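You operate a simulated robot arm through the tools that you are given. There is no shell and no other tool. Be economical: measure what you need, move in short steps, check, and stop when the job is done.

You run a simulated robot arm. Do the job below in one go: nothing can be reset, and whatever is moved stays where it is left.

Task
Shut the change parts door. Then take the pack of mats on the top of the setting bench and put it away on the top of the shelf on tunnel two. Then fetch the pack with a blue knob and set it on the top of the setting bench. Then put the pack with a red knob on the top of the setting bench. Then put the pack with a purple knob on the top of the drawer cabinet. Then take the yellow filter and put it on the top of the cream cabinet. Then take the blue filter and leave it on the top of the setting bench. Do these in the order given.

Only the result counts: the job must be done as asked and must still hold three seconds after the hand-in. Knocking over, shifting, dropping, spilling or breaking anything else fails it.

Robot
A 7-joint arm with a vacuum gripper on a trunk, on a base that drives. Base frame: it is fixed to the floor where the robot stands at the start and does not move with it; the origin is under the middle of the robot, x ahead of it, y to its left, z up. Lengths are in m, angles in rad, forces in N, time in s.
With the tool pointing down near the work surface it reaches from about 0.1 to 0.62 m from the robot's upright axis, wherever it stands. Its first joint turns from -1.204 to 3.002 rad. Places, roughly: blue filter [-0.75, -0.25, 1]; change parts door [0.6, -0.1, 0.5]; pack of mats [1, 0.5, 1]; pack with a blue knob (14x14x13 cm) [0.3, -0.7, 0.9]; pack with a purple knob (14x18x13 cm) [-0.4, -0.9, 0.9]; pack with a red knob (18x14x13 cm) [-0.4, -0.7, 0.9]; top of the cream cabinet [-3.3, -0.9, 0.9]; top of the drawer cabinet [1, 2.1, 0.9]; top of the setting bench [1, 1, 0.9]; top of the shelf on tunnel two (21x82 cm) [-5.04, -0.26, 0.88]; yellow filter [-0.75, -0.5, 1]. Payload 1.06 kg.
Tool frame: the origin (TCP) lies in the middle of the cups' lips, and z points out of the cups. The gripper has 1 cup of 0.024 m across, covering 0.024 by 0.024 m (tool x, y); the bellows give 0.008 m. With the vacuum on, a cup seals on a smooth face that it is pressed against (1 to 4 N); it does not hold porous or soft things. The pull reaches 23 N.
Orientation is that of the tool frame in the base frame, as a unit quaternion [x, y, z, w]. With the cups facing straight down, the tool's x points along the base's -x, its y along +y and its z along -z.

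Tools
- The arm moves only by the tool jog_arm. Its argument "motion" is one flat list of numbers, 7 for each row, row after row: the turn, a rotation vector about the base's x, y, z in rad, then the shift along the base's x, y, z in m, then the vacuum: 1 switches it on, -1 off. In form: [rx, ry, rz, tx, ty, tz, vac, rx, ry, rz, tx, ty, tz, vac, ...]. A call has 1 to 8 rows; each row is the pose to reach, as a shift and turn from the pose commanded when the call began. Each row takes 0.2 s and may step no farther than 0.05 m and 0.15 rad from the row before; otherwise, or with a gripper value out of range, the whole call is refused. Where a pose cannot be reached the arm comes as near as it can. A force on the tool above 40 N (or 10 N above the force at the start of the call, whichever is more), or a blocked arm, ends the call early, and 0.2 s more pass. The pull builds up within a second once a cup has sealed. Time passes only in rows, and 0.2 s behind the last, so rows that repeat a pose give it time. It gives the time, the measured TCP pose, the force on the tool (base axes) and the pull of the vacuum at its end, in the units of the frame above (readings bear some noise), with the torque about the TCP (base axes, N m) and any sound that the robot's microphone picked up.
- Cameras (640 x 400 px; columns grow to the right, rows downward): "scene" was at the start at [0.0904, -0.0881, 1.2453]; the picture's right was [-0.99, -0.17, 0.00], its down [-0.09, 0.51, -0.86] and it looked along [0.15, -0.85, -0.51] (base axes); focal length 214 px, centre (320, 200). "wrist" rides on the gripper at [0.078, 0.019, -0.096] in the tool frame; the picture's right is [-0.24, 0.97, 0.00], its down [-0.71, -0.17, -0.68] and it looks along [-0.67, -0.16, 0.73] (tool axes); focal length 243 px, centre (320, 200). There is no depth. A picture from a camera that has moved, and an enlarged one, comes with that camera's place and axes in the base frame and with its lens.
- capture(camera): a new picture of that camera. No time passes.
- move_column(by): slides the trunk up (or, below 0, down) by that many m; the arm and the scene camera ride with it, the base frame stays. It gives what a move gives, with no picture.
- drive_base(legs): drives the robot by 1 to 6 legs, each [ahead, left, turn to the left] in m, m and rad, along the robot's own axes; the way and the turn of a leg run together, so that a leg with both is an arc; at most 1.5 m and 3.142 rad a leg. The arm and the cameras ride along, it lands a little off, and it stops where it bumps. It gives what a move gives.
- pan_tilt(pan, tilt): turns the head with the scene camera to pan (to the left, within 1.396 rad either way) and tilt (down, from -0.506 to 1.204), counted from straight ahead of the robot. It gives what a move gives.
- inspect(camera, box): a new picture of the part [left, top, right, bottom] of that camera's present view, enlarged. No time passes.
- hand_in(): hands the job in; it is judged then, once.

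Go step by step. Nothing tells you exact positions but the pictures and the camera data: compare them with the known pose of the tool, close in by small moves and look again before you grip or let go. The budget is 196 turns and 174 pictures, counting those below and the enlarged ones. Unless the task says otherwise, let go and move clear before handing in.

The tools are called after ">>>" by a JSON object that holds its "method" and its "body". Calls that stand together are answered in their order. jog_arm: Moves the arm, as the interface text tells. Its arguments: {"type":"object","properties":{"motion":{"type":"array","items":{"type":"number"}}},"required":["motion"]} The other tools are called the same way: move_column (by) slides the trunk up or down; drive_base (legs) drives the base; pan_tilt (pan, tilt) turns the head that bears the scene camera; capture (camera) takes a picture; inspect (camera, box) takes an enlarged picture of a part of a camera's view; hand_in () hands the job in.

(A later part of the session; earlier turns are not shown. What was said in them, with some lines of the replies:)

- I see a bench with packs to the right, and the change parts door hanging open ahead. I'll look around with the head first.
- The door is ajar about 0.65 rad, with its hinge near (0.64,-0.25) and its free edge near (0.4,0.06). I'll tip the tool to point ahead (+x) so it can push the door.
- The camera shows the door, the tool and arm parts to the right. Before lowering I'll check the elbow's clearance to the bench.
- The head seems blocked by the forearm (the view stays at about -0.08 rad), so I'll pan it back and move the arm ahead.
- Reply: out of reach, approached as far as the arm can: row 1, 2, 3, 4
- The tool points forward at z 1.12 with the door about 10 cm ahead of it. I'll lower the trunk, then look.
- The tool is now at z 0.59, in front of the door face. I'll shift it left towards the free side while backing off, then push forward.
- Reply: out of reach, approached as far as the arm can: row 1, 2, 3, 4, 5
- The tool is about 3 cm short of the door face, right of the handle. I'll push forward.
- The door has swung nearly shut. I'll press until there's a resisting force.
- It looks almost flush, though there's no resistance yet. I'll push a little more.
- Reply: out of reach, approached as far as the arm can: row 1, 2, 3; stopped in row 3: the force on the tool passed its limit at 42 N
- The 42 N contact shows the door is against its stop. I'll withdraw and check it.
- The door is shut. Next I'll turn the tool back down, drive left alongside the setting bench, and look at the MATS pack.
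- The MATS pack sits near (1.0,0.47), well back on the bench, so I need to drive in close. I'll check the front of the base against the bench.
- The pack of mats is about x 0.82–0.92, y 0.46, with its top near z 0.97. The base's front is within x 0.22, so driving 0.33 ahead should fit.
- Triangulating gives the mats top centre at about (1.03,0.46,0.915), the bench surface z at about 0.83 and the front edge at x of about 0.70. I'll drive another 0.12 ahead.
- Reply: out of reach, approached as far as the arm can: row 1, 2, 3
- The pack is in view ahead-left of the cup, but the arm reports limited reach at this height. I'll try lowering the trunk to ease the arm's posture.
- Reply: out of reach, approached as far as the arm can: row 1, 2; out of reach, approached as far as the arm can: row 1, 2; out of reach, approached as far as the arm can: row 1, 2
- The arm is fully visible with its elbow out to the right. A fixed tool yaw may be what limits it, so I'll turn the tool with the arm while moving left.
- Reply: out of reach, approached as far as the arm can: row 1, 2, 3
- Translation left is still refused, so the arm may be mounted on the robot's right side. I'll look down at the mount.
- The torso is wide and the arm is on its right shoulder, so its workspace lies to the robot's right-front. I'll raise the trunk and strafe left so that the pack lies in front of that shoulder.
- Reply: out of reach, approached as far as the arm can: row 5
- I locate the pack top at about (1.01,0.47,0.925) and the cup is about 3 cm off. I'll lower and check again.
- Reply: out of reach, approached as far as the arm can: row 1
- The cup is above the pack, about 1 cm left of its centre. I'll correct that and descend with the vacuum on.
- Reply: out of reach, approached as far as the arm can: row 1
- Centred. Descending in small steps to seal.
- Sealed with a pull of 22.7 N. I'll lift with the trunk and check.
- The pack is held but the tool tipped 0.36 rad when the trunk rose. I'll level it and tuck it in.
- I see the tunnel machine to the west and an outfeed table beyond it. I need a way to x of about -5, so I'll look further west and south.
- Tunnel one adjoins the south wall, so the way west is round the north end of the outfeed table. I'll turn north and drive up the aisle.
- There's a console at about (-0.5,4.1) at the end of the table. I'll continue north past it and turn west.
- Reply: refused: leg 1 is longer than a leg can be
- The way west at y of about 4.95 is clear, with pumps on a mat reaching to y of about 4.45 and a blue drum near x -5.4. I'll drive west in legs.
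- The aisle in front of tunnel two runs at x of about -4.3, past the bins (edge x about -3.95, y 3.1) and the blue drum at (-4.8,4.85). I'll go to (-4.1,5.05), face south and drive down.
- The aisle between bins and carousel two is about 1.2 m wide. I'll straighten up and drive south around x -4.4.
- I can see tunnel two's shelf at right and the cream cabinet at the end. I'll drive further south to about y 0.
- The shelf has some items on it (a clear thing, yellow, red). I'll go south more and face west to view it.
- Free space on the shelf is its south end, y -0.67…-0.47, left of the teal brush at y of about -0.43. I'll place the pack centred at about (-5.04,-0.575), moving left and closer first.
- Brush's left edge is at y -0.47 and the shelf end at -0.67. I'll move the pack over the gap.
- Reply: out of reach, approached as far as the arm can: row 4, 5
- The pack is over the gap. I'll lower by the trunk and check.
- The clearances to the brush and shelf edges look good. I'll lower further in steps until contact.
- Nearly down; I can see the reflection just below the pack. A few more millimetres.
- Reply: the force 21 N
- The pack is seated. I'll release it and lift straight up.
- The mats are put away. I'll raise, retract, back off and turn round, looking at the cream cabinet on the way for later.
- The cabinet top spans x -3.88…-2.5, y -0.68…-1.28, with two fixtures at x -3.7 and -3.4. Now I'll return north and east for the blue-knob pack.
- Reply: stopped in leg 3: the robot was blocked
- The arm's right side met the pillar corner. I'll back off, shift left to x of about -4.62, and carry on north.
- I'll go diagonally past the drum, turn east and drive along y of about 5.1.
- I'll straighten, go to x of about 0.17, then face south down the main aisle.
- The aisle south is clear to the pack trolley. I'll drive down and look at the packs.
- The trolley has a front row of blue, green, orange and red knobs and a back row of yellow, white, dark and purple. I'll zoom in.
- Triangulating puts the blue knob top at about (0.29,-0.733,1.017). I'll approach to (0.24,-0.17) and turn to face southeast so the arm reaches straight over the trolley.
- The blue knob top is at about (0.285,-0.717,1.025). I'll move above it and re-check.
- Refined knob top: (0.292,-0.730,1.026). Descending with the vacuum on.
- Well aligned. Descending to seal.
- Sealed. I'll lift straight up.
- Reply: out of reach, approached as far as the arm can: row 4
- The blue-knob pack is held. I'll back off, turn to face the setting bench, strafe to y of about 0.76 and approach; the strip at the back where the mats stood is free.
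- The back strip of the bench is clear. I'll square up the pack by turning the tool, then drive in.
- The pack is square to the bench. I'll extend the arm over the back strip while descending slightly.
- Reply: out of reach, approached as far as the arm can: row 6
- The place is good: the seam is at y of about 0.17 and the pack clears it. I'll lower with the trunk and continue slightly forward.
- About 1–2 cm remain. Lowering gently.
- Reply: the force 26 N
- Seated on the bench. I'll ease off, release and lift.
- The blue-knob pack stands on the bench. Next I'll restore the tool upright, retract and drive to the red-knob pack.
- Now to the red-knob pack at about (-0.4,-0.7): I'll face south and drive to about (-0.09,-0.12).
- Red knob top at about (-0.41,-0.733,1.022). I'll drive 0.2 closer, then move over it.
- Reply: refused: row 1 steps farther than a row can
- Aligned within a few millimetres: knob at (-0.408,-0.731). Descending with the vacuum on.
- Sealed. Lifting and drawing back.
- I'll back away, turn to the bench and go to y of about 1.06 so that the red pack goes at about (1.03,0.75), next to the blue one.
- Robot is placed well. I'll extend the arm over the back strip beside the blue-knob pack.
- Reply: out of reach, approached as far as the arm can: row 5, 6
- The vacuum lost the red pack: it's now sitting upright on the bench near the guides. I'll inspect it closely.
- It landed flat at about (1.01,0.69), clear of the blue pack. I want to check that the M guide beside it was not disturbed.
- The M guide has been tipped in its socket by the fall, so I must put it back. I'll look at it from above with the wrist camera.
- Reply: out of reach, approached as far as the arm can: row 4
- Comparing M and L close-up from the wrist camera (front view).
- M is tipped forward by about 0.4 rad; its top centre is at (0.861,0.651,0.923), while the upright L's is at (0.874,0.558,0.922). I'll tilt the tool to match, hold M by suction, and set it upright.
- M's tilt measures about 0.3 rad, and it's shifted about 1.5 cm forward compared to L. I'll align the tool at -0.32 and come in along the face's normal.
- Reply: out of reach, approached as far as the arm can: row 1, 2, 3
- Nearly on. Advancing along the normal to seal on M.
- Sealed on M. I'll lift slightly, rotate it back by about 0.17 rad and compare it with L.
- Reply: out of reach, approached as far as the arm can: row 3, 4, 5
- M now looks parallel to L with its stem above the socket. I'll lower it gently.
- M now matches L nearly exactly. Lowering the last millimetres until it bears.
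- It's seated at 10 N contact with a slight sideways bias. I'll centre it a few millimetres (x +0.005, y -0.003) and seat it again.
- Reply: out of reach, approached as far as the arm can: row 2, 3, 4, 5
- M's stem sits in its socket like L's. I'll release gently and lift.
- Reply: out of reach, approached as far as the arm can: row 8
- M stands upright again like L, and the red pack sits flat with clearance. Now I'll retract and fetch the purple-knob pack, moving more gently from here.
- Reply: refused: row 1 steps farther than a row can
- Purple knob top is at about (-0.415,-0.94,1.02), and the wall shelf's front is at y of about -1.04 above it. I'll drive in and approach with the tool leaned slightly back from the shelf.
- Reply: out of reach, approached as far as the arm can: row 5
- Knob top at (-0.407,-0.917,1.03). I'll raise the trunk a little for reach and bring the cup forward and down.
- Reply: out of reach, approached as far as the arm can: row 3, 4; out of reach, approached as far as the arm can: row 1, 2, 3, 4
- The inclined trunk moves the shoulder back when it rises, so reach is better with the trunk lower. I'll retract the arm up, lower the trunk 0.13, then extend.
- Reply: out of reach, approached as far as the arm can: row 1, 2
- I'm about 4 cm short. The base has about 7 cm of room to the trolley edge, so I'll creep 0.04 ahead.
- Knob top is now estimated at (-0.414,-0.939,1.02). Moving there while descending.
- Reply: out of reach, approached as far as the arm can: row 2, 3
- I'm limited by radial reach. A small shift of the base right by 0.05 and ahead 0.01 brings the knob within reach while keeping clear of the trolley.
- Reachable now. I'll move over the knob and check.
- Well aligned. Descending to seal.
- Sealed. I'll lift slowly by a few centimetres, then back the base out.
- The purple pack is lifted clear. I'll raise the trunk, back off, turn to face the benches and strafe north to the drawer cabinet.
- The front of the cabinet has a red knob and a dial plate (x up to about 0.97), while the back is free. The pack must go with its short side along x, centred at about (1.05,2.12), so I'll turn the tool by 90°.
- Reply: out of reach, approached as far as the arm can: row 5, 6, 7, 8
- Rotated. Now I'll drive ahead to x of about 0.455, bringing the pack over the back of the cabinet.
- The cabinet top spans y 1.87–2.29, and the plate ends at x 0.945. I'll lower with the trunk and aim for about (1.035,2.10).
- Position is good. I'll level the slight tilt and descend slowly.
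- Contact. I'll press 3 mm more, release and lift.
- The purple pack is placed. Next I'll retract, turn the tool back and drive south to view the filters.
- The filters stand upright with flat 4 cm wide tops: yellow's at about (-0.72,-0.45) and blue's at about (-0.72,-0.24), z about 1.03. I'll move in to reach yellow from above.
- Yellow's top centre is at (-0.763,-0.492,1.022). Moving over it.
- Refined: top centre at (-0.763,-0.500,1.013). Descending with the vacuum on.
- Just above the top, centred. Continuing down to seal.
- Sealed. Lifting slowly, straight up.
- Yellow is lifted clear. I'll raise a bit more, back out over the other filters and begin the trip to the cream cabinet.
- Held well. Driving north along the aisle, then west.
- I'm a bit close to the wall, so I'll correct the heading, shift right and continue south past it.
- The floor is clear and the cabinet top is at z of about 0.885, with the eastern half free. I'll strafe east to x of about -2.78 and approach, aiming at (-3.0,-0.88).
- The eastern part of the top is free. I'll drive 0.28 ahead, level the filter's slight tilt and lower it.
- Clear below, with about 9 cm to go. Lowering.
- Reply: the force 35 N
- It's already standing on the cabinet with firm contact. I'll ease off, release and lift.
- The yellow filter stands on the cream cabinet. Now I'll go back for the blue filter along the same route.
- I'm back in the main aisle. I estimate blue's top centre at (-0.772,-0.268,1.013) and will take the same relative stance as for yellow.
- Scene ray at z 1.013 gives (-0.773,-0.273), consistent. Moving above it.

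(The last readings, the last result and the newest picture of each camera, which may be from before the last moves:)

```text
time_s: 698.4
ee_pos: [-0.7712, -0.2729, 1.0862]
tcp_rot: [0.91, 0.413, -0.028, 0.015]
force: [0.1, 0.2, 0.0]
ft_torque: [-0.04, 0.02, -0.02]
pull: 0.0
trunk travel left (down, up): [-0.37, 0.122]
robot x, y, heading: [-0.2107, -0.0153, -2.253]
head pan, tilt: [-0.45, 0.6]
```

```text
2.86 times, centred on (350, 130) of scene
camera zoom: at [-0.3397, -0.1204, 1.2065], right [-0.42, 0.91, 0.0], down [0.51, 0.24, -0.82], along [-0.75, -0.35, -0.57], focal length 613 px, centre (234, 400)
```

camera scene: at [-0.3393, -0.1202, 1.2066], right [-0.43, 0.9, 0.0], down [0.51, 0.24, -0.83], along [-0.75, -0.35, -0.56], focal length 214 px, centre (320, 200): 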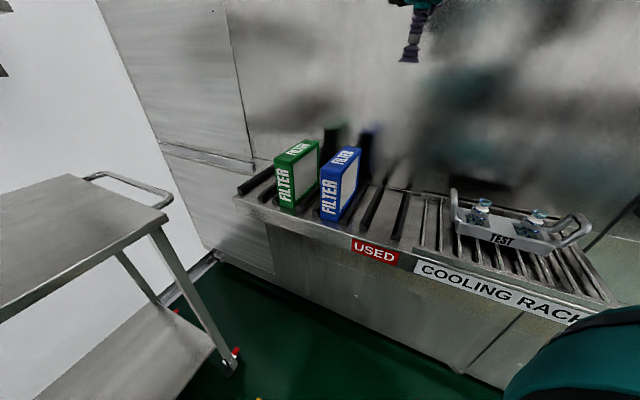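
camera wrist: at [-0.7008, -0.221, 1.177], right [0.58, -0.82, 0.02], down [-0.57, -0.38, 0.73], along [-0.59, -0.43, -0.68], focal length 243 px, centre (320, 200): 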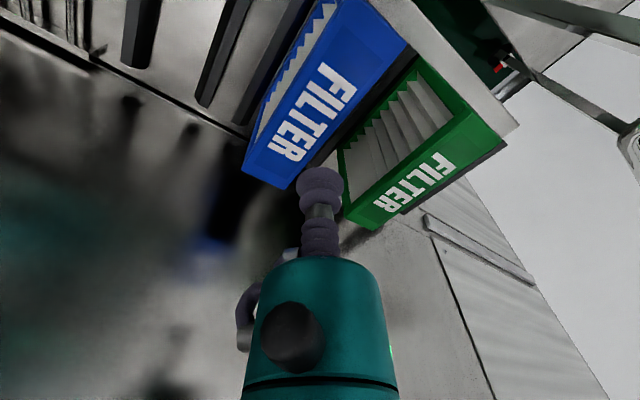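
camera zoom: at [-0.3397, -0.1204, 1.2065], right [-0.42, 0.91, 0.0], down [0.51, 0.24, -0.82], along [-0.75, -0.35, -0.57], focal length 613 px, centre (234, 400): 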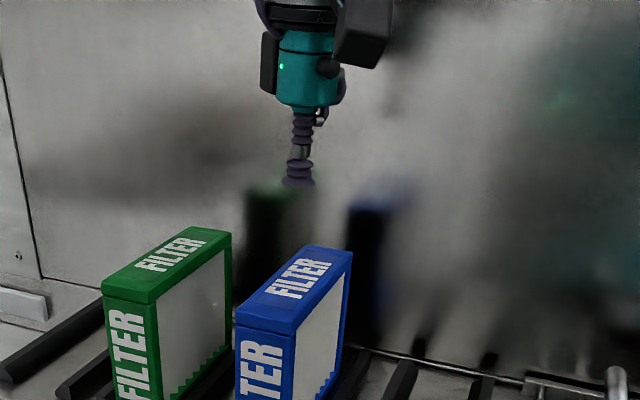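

Refined centre: (-0.761,-0.266,1.010). Descending with the vacuum on.

>>> {"method": "jog_arm", "body": {"motion": [0, 0, 0, 0.01, 0.007, -0.02, 1, 0, 0, 0, 0.01, 0.007, -0.04, 1, 0, 0, 0, 0.01, 0.007, -0.06, 1]}}

>>> {"method": "inspect", "body": {"camera": "scene", "box": [270, 60, 430, 200]}}

```text
time_s: 699.1
ee_pos: [-0.7597, -0.2657, 1.0277]
tcp_rot: [0.91, 0.412, -0.028, 0.015]
force: [-0.7, 0.4, -0.5]
ft_torque: [0.01, -0.03, -0.02]
pull: 0.0
trunk travel left (down, up): [-0.37, 0.122]
robot x, y, heading: [-0.2054, -0.0173, -2.25]
head pan, tilt: [-0.45, 0.6]
```

```text
2.86 times, centred on (350, 130) of scene
camera zoom: at [-0.3394, -0.1202, 1.2066], right [-0.42, 0.91, 0.0], down [0.51, 0.24, -0.83], along [-0.75, -0.35, -0.57], focal length 613 px, centre (234, 400)
```

zoom: 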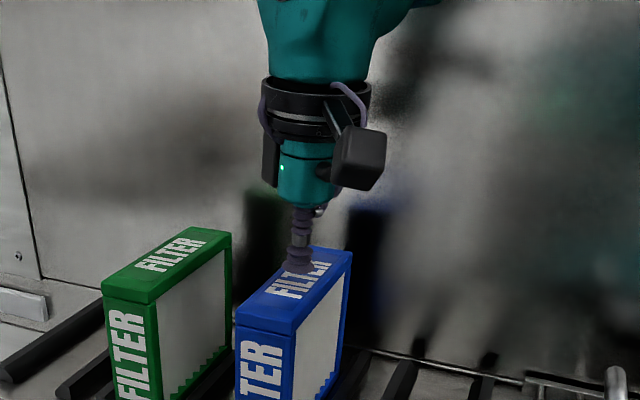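

>>> {"method": "jog_arm", "body": {"motion": [0, 0, 0, 0, 0, -0.007, 1, 0, 0, 0, 0, 0, -0.013, 1, 0, 0, 0, 0, 0, -0.018, 1, 0, 0, 0, 0, 0, -0.021, 1, 0, 0, 0, 0, 0, -0.021, 1, 0, 0, 0, 0, 0, -0.021, 1]}}

```text
time_s: 700.5
ee_pos: [-0.7603, -0.2644, 1.0083]
tcp_rot: [0.91, 0.413, -0.03, 0.015]
force: [-6.3, -2.1, 18.1]
ft_torque: [0.11, -0.12, 0.01]
pull: 22.5
trunk travel left (down, up): [-0.37, 0.122]
robot x, y, heading: [-0.2061, -0.0186, -2.255]
head pan, tilt: [-0.45, 0.6]
```

Sealed. Lifting slowly, then raising the trunk.

>>> {"method": "jog_arm", "body": {"motion": [0, 0, 0, 0, 0, 0.01, 1, 0, 0, 0, 0, 0, 0.025, 1, 0, 0, 0, 0, 0, 0.045, 1, 0, 0, 0, 0.004, 0, 0.065, 1, 0, 0, 0, 0.01, 0, 0.085, 1, 0, 0, 0, 0.02, 0, 0.105, 1, 0, 0, 0, 0.03, 0, 0.125, 1, 0, 0, 0, 0.04, 0, 0.14, 1]}}

>>> {"method": "move_column", "body": {"by": 0.06}}

>>> {"method": "capture", "body": {"camera": "scene"}}

```text
time_s: 702.4
ee_pos: [-0.7213, -0.2644, 1.1464]
tcp_rot: [0.91, 0.413, -0.029, 0.015]
force: [0.2, -0.7, -2.6]
ft_torque: [0.08, -0.06, 0.0]
pull: 22.5
trunk travel left (down, up): [-0.37, 0.122]
robot x, y, heading: [-0.2078, -0.0135, -2.253]
head pan, tilt: [-0.45, 0.6]
```

```text
time_s: 703.4
ee_pos: [-0.722, -0.266, 1.2051]
tcp_rot: [0.91, 0.413, -0.029, 0.016]
force: [-0.1, 0.7, -2.3]
ft_torque: [0.02, -0.06, 0.02]
pull: 23.2
trunk travel left (down, up): [-0.43, 0.062]
robot x, y, heading: [-0.2058, -0.0171, -2.248]
head pan, tilt: [-0.45, 0.6]
```

```text
12 pictures are left
camera scene: at [-0.3231, -0.0998, 1.2748], right [-0.42, 0.91, 0.0], down [0.51, 0.24, -0.82], along [-0.75, -0.35, -0.57], focal length 214 px, centre (320, 200)
```

scene: 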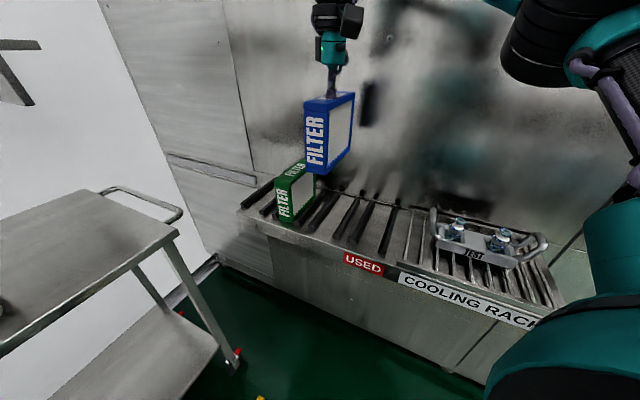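

The blue filter is clear. I'll back out, turn to the bench and go to y of about 1.3, placing it on the free back strip at about (1.02,1.02).

>>> {"method": "drive_base", "body": {"legs": [[-0.35, 0, 0], [0, 0, 2.25], [0, 1.05, 0]]}}

>>> {"method": "jog_arm", "body": {"motion": [0, 0, -0.1, 0, 0, 0, 1, 0, 0, -0.2, 0, 0, 0, 1, 0, 0, -0.3, 0, 0, 0, 1, 0, 0, -0.4, 0, 0, 0, 1, 0, 0, -0.5, 0, 0, 0, 1, 0, 0, -0.6, 0, 0, 0, 1, 0, 0, -0.67, 0, 0, 0, 1]}}

>>> {"method": "pan_tilt", "body": {"pan": -0.3, "tilt": 0.5}}

>>> {"method": "capture", "body": {"camera": "scene"}}

```text
time_s: 720.0
ee_pos: [0.5462, 1.0488, 1.2068]
tcp_rot: [0.024, 0.999, 0.001, 0.033]
force: [0.0, 1.2, -2.5]
ft_torque: [0.02, 0.03, 0.01]
pull: 22.6
trunk travel left (down, up): [-0.43, 0.062]
robot x, y, heading: [0.0314, 1.299, -0.009]
head pan, tilt: [-0.45, 0.6]
```

```text
time_s: 721.6
ee_pos: [0.545, 1.0483, 1.2073]
tcp_rot: [0.352, 0.935, -0.009, 0.031]
force: [0.1, 0.2, -2.8]
ft_torque: [0.09, 0.01, 0.0]
pull: 22.9
trunk travel left (down, up): [-0.43, 0.062]
robot x, y, heading: [0.0335, 1.2971, -0.014]
head pan, tilt: [-0.45, 0.6]
```

```text
time_s: 722.3
ee_pos: [0.5449, 1.0497, 1.2053]
tcp_rot: [0.352, 0.936, -0.01, 0.031]
force: [-0.9, -0.7, -2.7]
ft_torque: [0.05, 0.02, -0.01]
pull: 22.3
trunk travel left (down, up): [-0.43, 0.062]
robot x, y, heading: [0.03, 1.2996, -0.013]
head pan, tilt: [-0.3, 0.499]
```

```text
11 pictures are left
camera scene: at [0.1781, 1.2711, 1.2839], right [-0.31, -0.95, 0.0], down [-0.46, 0.15, -0.88], along [0.84, -0.27, -0.48], focal length 214 px, centre (320, 200)
```

scene: 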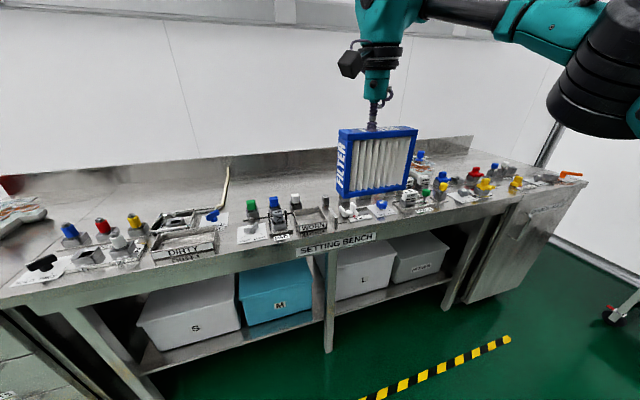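

The filter is parallel to the bench. I'll drive in 0.42.

>>> {"method": "drive_base", "body": {"legs": [[0.42, 0, 0.01]]}}

>>> {"method": "move_column", "body": {"by": -0.06}}

>>> {"method": "jog_arm", "body": {"motion": [0, 0, 0, 0.015, -0.005, 0, 1, 0, 0, 0, 0.03, -0.01, 0, 1, 0, 0, 0, 0.045, -0.015, 0, 1, 0, 0, 0, 0.055, -0.02, 0, 1]}}

>>> {"method": "capture", "body": {"camera": "scene"}}

```text
time_s: 724.9
ee_pos: [0.9656, 1.045, 1.2057]
tcp_rot: [0.351, 0.936, -0.01, 0.031]
force: [-0.4, 0.2, -2.1]
ft_torque: [0.07, 0.01, -0.01]
pull: 23.1
trunk travel left (down, up): [-0.43, 0.062]
robot x, y, heading: [0.455, 1.2964, -0.008]
head pan, tilt: [-0.3, 0.499]
```

```text
time_s: 725.9
ee_pos: [0.9643, 1.0441, 1.1465]
tcp_rot: [0.351, 0.936, -0.009, 0.032]
force: [-0.6, 0.0, -3.2]
ft_torque: [0.07, 0.06, 0.04]
pull: 22.6
trunk travel left (down, up): [-0.37, 0.122]
robot x, y, heading: [0.4537, 1.295, -0.011]
head pan, tilt: [-0.3, 0.499]
```

```text
time_s: 726.9
ee_pos: [1.0027, 1.0205, 1.1374]
tcp_rot: [0.351, 0.936, -0.008, 0.032]
force: [0.6, 0.1, -2.0]
ft_torque: [0.07, 0.01, 0.01]
pull: 23.4
out of reach, approached as far as the arm can: row 2, 3, 4
trunk travel left (down, up): [-0.37, 0.122]
robot x, y, heading: [0.451, 1.2914, -0.01]
head pan, tilt: [-0.3, 0.499]
```

```text
10 pictures are left
camera scene: at [0.6247, 1.266, 1.2157], right [-0.31, -0.95, 0.0], down [-0.46, 0.15, -0.88], along [0.84, -0.27, -0.48], focal length 214 px, centre (320, 200)
```

scene: 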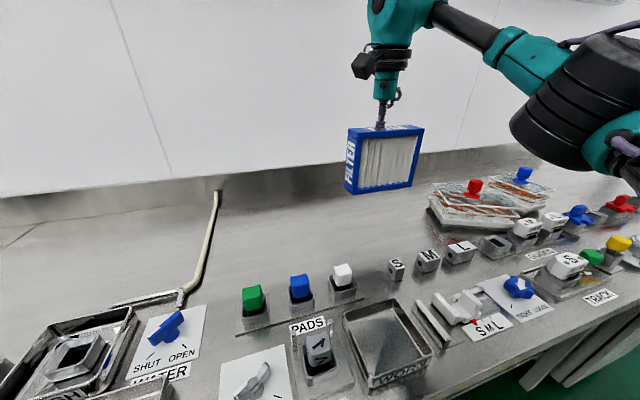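

The place behind the blocks is free. Lowering slowly.

>>> {"method": "jog_arm", "body": {"motion": [0, 0, 0, 0, 0, -0.015, 1, 0, 0, 0, 0, 0, -0.03, 1, 0, 0, 0, 0, 0, -0.045, 1, 0, 0, 0, 0, 0, -0.06, 1, 0, 0, 0, 0, 0, -0.075, 1, 0, 0, 0, 0, 0, -0.085, 1]}}

>>> {"method": "inspect", "body": {"camera": "scene", "box": [320, 100, 560, 300]}}

```text
time_s: 728.3
ee_pos: [1.0019, 1.0195, 1.0525]
tcp_rot: [0.351, 0.936, -0.009, 0.03]
force: [-0.6, -0.2, -2.7]
ft_torque: [0.04, 0.02, -0.01]
pull: 22.9
trunk travel left (down, up): [-0.37, 0.122]
robot x, y, heading: [0.4529, 1.2945, -0.014]
head pan, tilt: [-0.3, 0.499]
```

```text
2.00 times, centred on (440, 200) of scene
camera zoom: at [0.6247, 1.266, 1.2156], right [-0.31, -0.95, 0.0], down [-0.46, 0.15, -0.88], along [0.84, -0.27, -0.48], focal length 429 px, centre (80, 200)
```

zoom: 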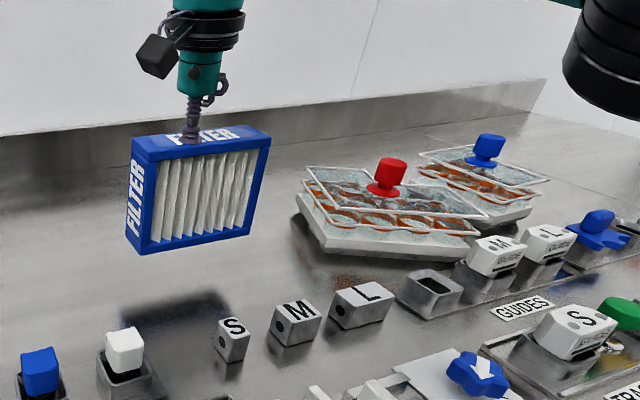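

>>> {"method": "jog_arm", "body": {"motion": [0, 0, 0, 0, 0, -0.006, 1, 0, 0, 0, 0, 0, -0.012, 1, 0, 0, 0, 0, 0, -0.018, 1, 0, 0, 0, 0, 0, -0.024, 1]}}

>>> {"method": "jog_arm", "body": {"motion": [0, 0, 0, 0, 0, -0.004, 1, 0, 0, 0, 0, 0, -0.008, 1]}}

```text
time_s: 729.3
ee_pos: [1.0006, 1.0189, 1.0285]
tcp_rot: [0.351, 0.936, -0.009, 0.031]
force: [0.5, -0.7, -2.1]
ft_torque: [0.06, 0.02, -0.02]
pull: 22.5
trunk travel left (down, up): [-0.37, 0.122]
robot x, y, heading: [0.4522, 1.2971, -0.011]
head pan, tilt: [-0.3, 0.499]
```

```text
time_s: 729.9
ee_pos: [1.0011, 1.0207, 1.0201]
tcp_rot: [0.351, 0.936, -0.01, 0.031]
force: [0.0, -0.3, -2.6]
ft_torque: [0.05, 0.03, 0.05]
pull: 23.1
trunk travel left (down, up): [-0.37, 0.122]
robot x, y, heading: [0.4539, 1.2946, -0.007]
head pan, tilt: [-0.3, 0.499]
```

>>> {"method": "jog_arm", "body": {"motion": [0, 0, 0, 0, 0, -0.004, 1, 0, 0, 0, 0, 0, -0.008, 1]}}

>>> {"method": "jog_arm", "body": {"motion": [0, 0, 0, 0, 0, -0.003, 1, 0, 0, 0, 0, 0, -0.006, 1]}}

>>> {"method": "inspect", "body": {"camera": "scene", "box": [320, 130, 520, 290]}}

```text
time_s: 730.5
ee_pos: [1.002, 1.0204, 1.0119]
tcp_rot: [0.35, 0.936, -0.01, 0.032]
force: [-0.9, 0.5, -1.6]
ft_torque: [0.05, 0.03, 0.0]
pull: 23.1
trunk travel left (down, up): [-0.37, 0.122]
robot x, y, heading: [0.4526, 1.2932, -0.012]
head pan, tilt: [-0.3, 0.499]
```

```text
time_s: 731.1
ee_pos: [1.0018, 1.0189, 1.0058]
tcp_rot: [0.351, 0.936, -0.008, 0.031]
force: [-0.3, 0.7, -2.7]
ft_torque: [0.04, 0.01, 0.01]
pull: 22.9
trunk travel left (down, up): [-0.37, 0.122]
robot x, y, heading: [0.4501, 1.2969, -0.005]
head pan, tilt: [-0.3, 0.499]
```

```text
2.50 times, centred on (420, 210) of scene
camera zoom: at [0.6247, 1.2661, 1.2156], right [-0.31, -0.95, 0.0], down [-0.46, 0.15, -0.88], along [0.84, -0.27, -0.48], focal length 536 px, centre (70, 175)
```

zoom: 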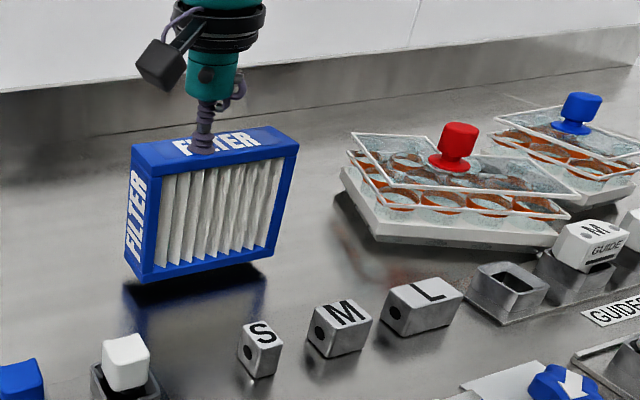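

A small gap remains; continuing down in small steps.

>>> {"method": "jog_arm", "body": {"motion": [0, 0, 0, 0, 0, -0.004, 1, 0, 0, 0, 0, 0, -0.008, 1]}}

>>> {"method": "jog_arm", "body": {"motion": [0, 0, 0, 0, 0, -0.004, 1, 0, 0, 0, 0, 0, -0.007, 1]}}

```text
time_s: 731.7
ee_pos: [1.0022, 1.0203, 0.9969]
tcp_rot: [0.351, 0.936, -0.01, 0.031]
force: [0.1, -0.6, -2.0]
ft_torque: [0.05, 0.02, 0.0]
pull: 22.5
trunk travel left (down, up): [-0.37, 0.122]
robot x, y, heading: [0.4525, 1.294, -0.009]
head pan, tilt: [-0.3, 0.499]
```

```text
time_s: 732.3
ee_pos: [1.0018, 1.0192, 0.9915]
tcp_rot: [0.351, 0.936, -0.009, 0.032]
force: [-0.6, 0.2, -0.4]
ft_torque: [0.01, 0.04, 0.0]
pull: 23.2
trunk travel left (down, up): [-0.37, 0.122]
robot x, y, heading: [0.4485, 1.2955, -0.01]
head pan, tilt: [-0.3, 0.499]
```

Weight is coming off (contact beginning). Two more small steps.

>>> {"method": "jog_arm", "body": {"motion": [0, 0, 0, 0, 0, -0.002, 1, 0, 0, 0, 0, 0, -0.004, 1]}}

>>> {"method": "inspect", "body": {"camera": "scene", "box": [320, 130, 520, 290]}}

```text
time_s: 732.9
ee_pos: [1.0012, 1.0193, 0.991]
tcp_rot: [0.351, 0.936, -0.009, 0.033]
force: [1.9, -0.1, 16.6]
ft_torque: [0.03, 0.08, -0.01]
pull: 23.2
trunk travel left (down, up): [-0.37, 0.122]
robot x, y, heading: [0.452, 1.2935, -0.011]
head pan, tilt: [-0.3, 0.499]
```

```text
2.50 times, centred on (420, 210) of scene
camera zoom: at [0.6235, 1.2667, 1.216], right [-0.31, -0.95, 0.0], down [-0.46, 0.15, -0.88], along [0.84, -0.27, -0.48], focal length 536 px, centre (70, 175)
```

zoom: 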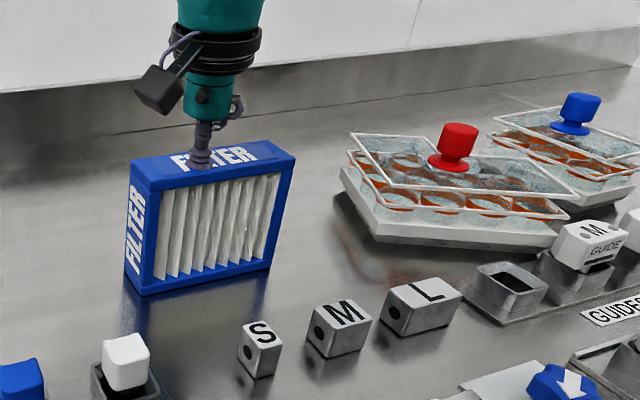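

The blue filter stands on the bench. I'll ease off, release and lift away.

>>> {"method": "jog_arm", "body": {"motion": [0, 0, 0, 0, 0, 0.004, 1, 0, 0, 0, 0, 0, 0.005, -1, 0, 0, 0, 0, 0, 0.005, -1, 0, 0, 0, 0, 0, 0.005, -1, 0, 0, 0, 0, 0, 0.006, -1, 0, 0, 0, 0, 0, 0.012, -1, 0, 0, 0, 0, 0, 0.04, -1, 0, 0, 0, 0, 0, 0.08, -1]}}

>>> {"method": "move_column", "body": {"by": 0.05}}

>>> {"method": "capture", "body": {"camera": "scene"}}

```text
time_s: 734.7
ee_pos: [1.0001, 1.0182, 1.0667]
tcp_rot: [0.351, 0.936, -0.01, 0.031]
force: [-0.7, 0.8, -0.4]
ft_torque: [-0.02, 0.02, 0.0]
pull: 0.0
trunk travel left (down, up): [-0.37, 0.122]
robot x, y, heading: [0.4527, 1.2947, -0.012]
head pan, tilt: [-0.3, 0.499]
```

```text
time_s: 735.6
ee_pos: [1.0016, 1.0195, 1.1171]
tcp_rot: [0.351, 0.936, -0.009, 0.031]
force: [1.3, 0.1, -0.1]
ft_torque: [0.02, -0.02, 0.0]
pull: 0.0
trunk travel left (down, up): [-0.42, 0.072]
robot x, y, heading: [0.4508, 1.294, -0.013]
head pan, tilt: [-0.3, 0.499]
```

```text
6 pictures are left
camera scene: at [0.6042, 1.2662, 1.2721], right [-0.31, -0.95, 0.0], down [-0.46, 0.15, -0.88], along [0.84, -0.27, -0.48], focal length 214 px, centre (320, 200)
```

scene: 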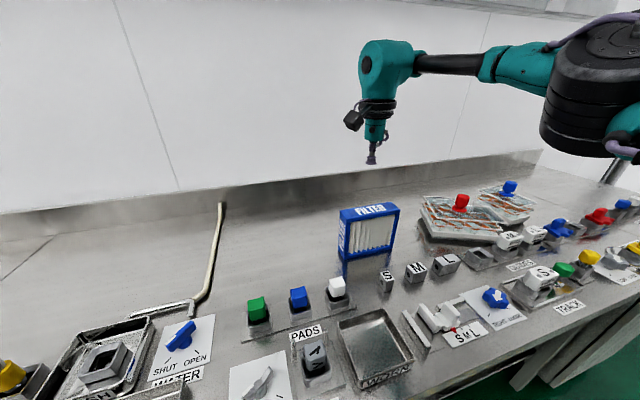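

The filter stands upright and free. I'll retract and back off, then take a last look at the red pack and the guides.

>>> {"method": "jog_arm", "body": {"motion": [0, 0, 0, -0.03, 0, 0.03, -1, 0, 0, 0, -0.06, 0, 0.06, -1, 0, 0, 0, -0.1, 0, 0.08, -1]}}

>>> {"method": "drive_base", "body": {"legs": [[-0.25, -0.35, 0]]}}

>>> {"method": "pan_tilt", "body": {"pan": -0.3, "tilt": 0.5}}

>>> {"method": "inspect", "body": {"camera": "scene", "box": [240, 130, 440, 270]}}

```text
time_s: 736.4
ee_pos: [0.899, 1.0206, 1.1965]
tcp_rot: [0.351, 0.936, -0.01, 0.031]
force: [-0.6, -0.1, 0.3]
ft_torque: [0.03, -0.03, 0.02]
pull: 0.1
trunk travel left (down, up): [-0.42, 0.072]
robot x, y, heading: [0.4525, 1.2946, -0.008]
head pan, tilt: [-0.3, 0.499]
```

```text
time_s: 740.1
ee_pos: [0.6367, 0.6638, 1.1973]
tcp_rot: [0.357, 0.934, -0.011, 0.031]
force: [0.3, 0.6, 0.1]
ft_torque: [-0.03, -0.01, -0.03]
pull: 0.0
trunk travel left (down, up): [-0.42, 0.072]
robot x, y, heading: [0.1923, 0.9432, -0.026]
head pan, tilt: [-0.3, 0.499]
```

```text
time_s: 740.7
ee_pos: [0.6364, 0.6644, 1.1963]
tcp_rot: [0.357, 0.934, -0.01, 0.03]
force: [0.3, -0.9, 1.6]
ft_torque: [0.0, 0.02, 0.02]
pull: 0.0
trunk travel left (down, up): [-0.42, 0.072]
robot x, y, heading: [0.1948, 0.9451, -0.022]
head pan, tilt: [-0.3, 0.499]
```

```text
2.86 times, centred on (340, 200) of scene
camera zoom: at [0.3434, 0.9137, 1.2721], right [-0.32, -0.95, 0.0], down [-0.45, 0.15, -0.88], along [0.83, -0.28, -0.48], focal length 613 px, centre (263, 200)
```

zoom: 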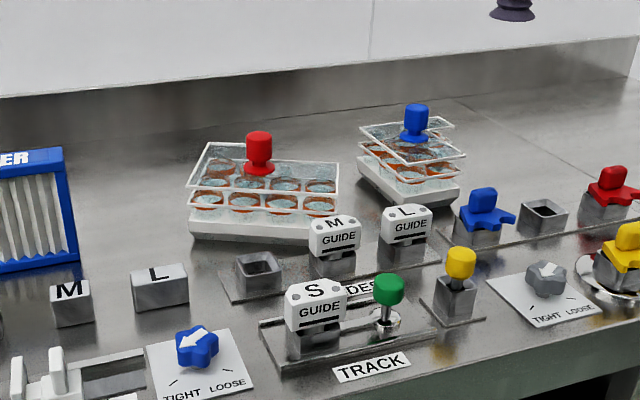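

Both packs and the filter stand on the bench, and the M guide is upright like L. The arm is clear, so I'm handing in.

>>> {"method": "hand_in", "body": {}}

```text
The job is handed in.
```

I did all seven steps in order and handed the job in, but I dropped the red-knob pack on the way and its fall tipped the M guide on the setting bench.

- **Red-knob pack:** the vacuum let go a little above the setting bench. The pack landed upright on the bench, flat but slightly turned, and I left it there.
- **M guide:** I lifted it with suction, set it back in its socket and checked it against the L guide beside it. It stands upright again, but it was disturbed and may sit a few millimetres off its original place.
- **Arm bump:** while driving north past tunnel two, the arm met a pillar corner and the base stopped; I saw nothing moved.

Where things ended up:

| Item | Final place |
|---|---|
| Change parts door | Shut, pressed against its stop |
| Pack of mats | South end of the shelf on tunnel two, beside the teal brush |
| Pack with a blue knob | Setting bench, where the mats stood |
| Pack with a red knob | Setting bench, beside the blue-knob pack |
| Pack with a purple knob | Back of the drawer cabinet top |
| Yellow filter | Standing on the free eastern part of the cream cabinet top |
| Blue filter | Standing on the setting bench, behind the S, M and L blocks |
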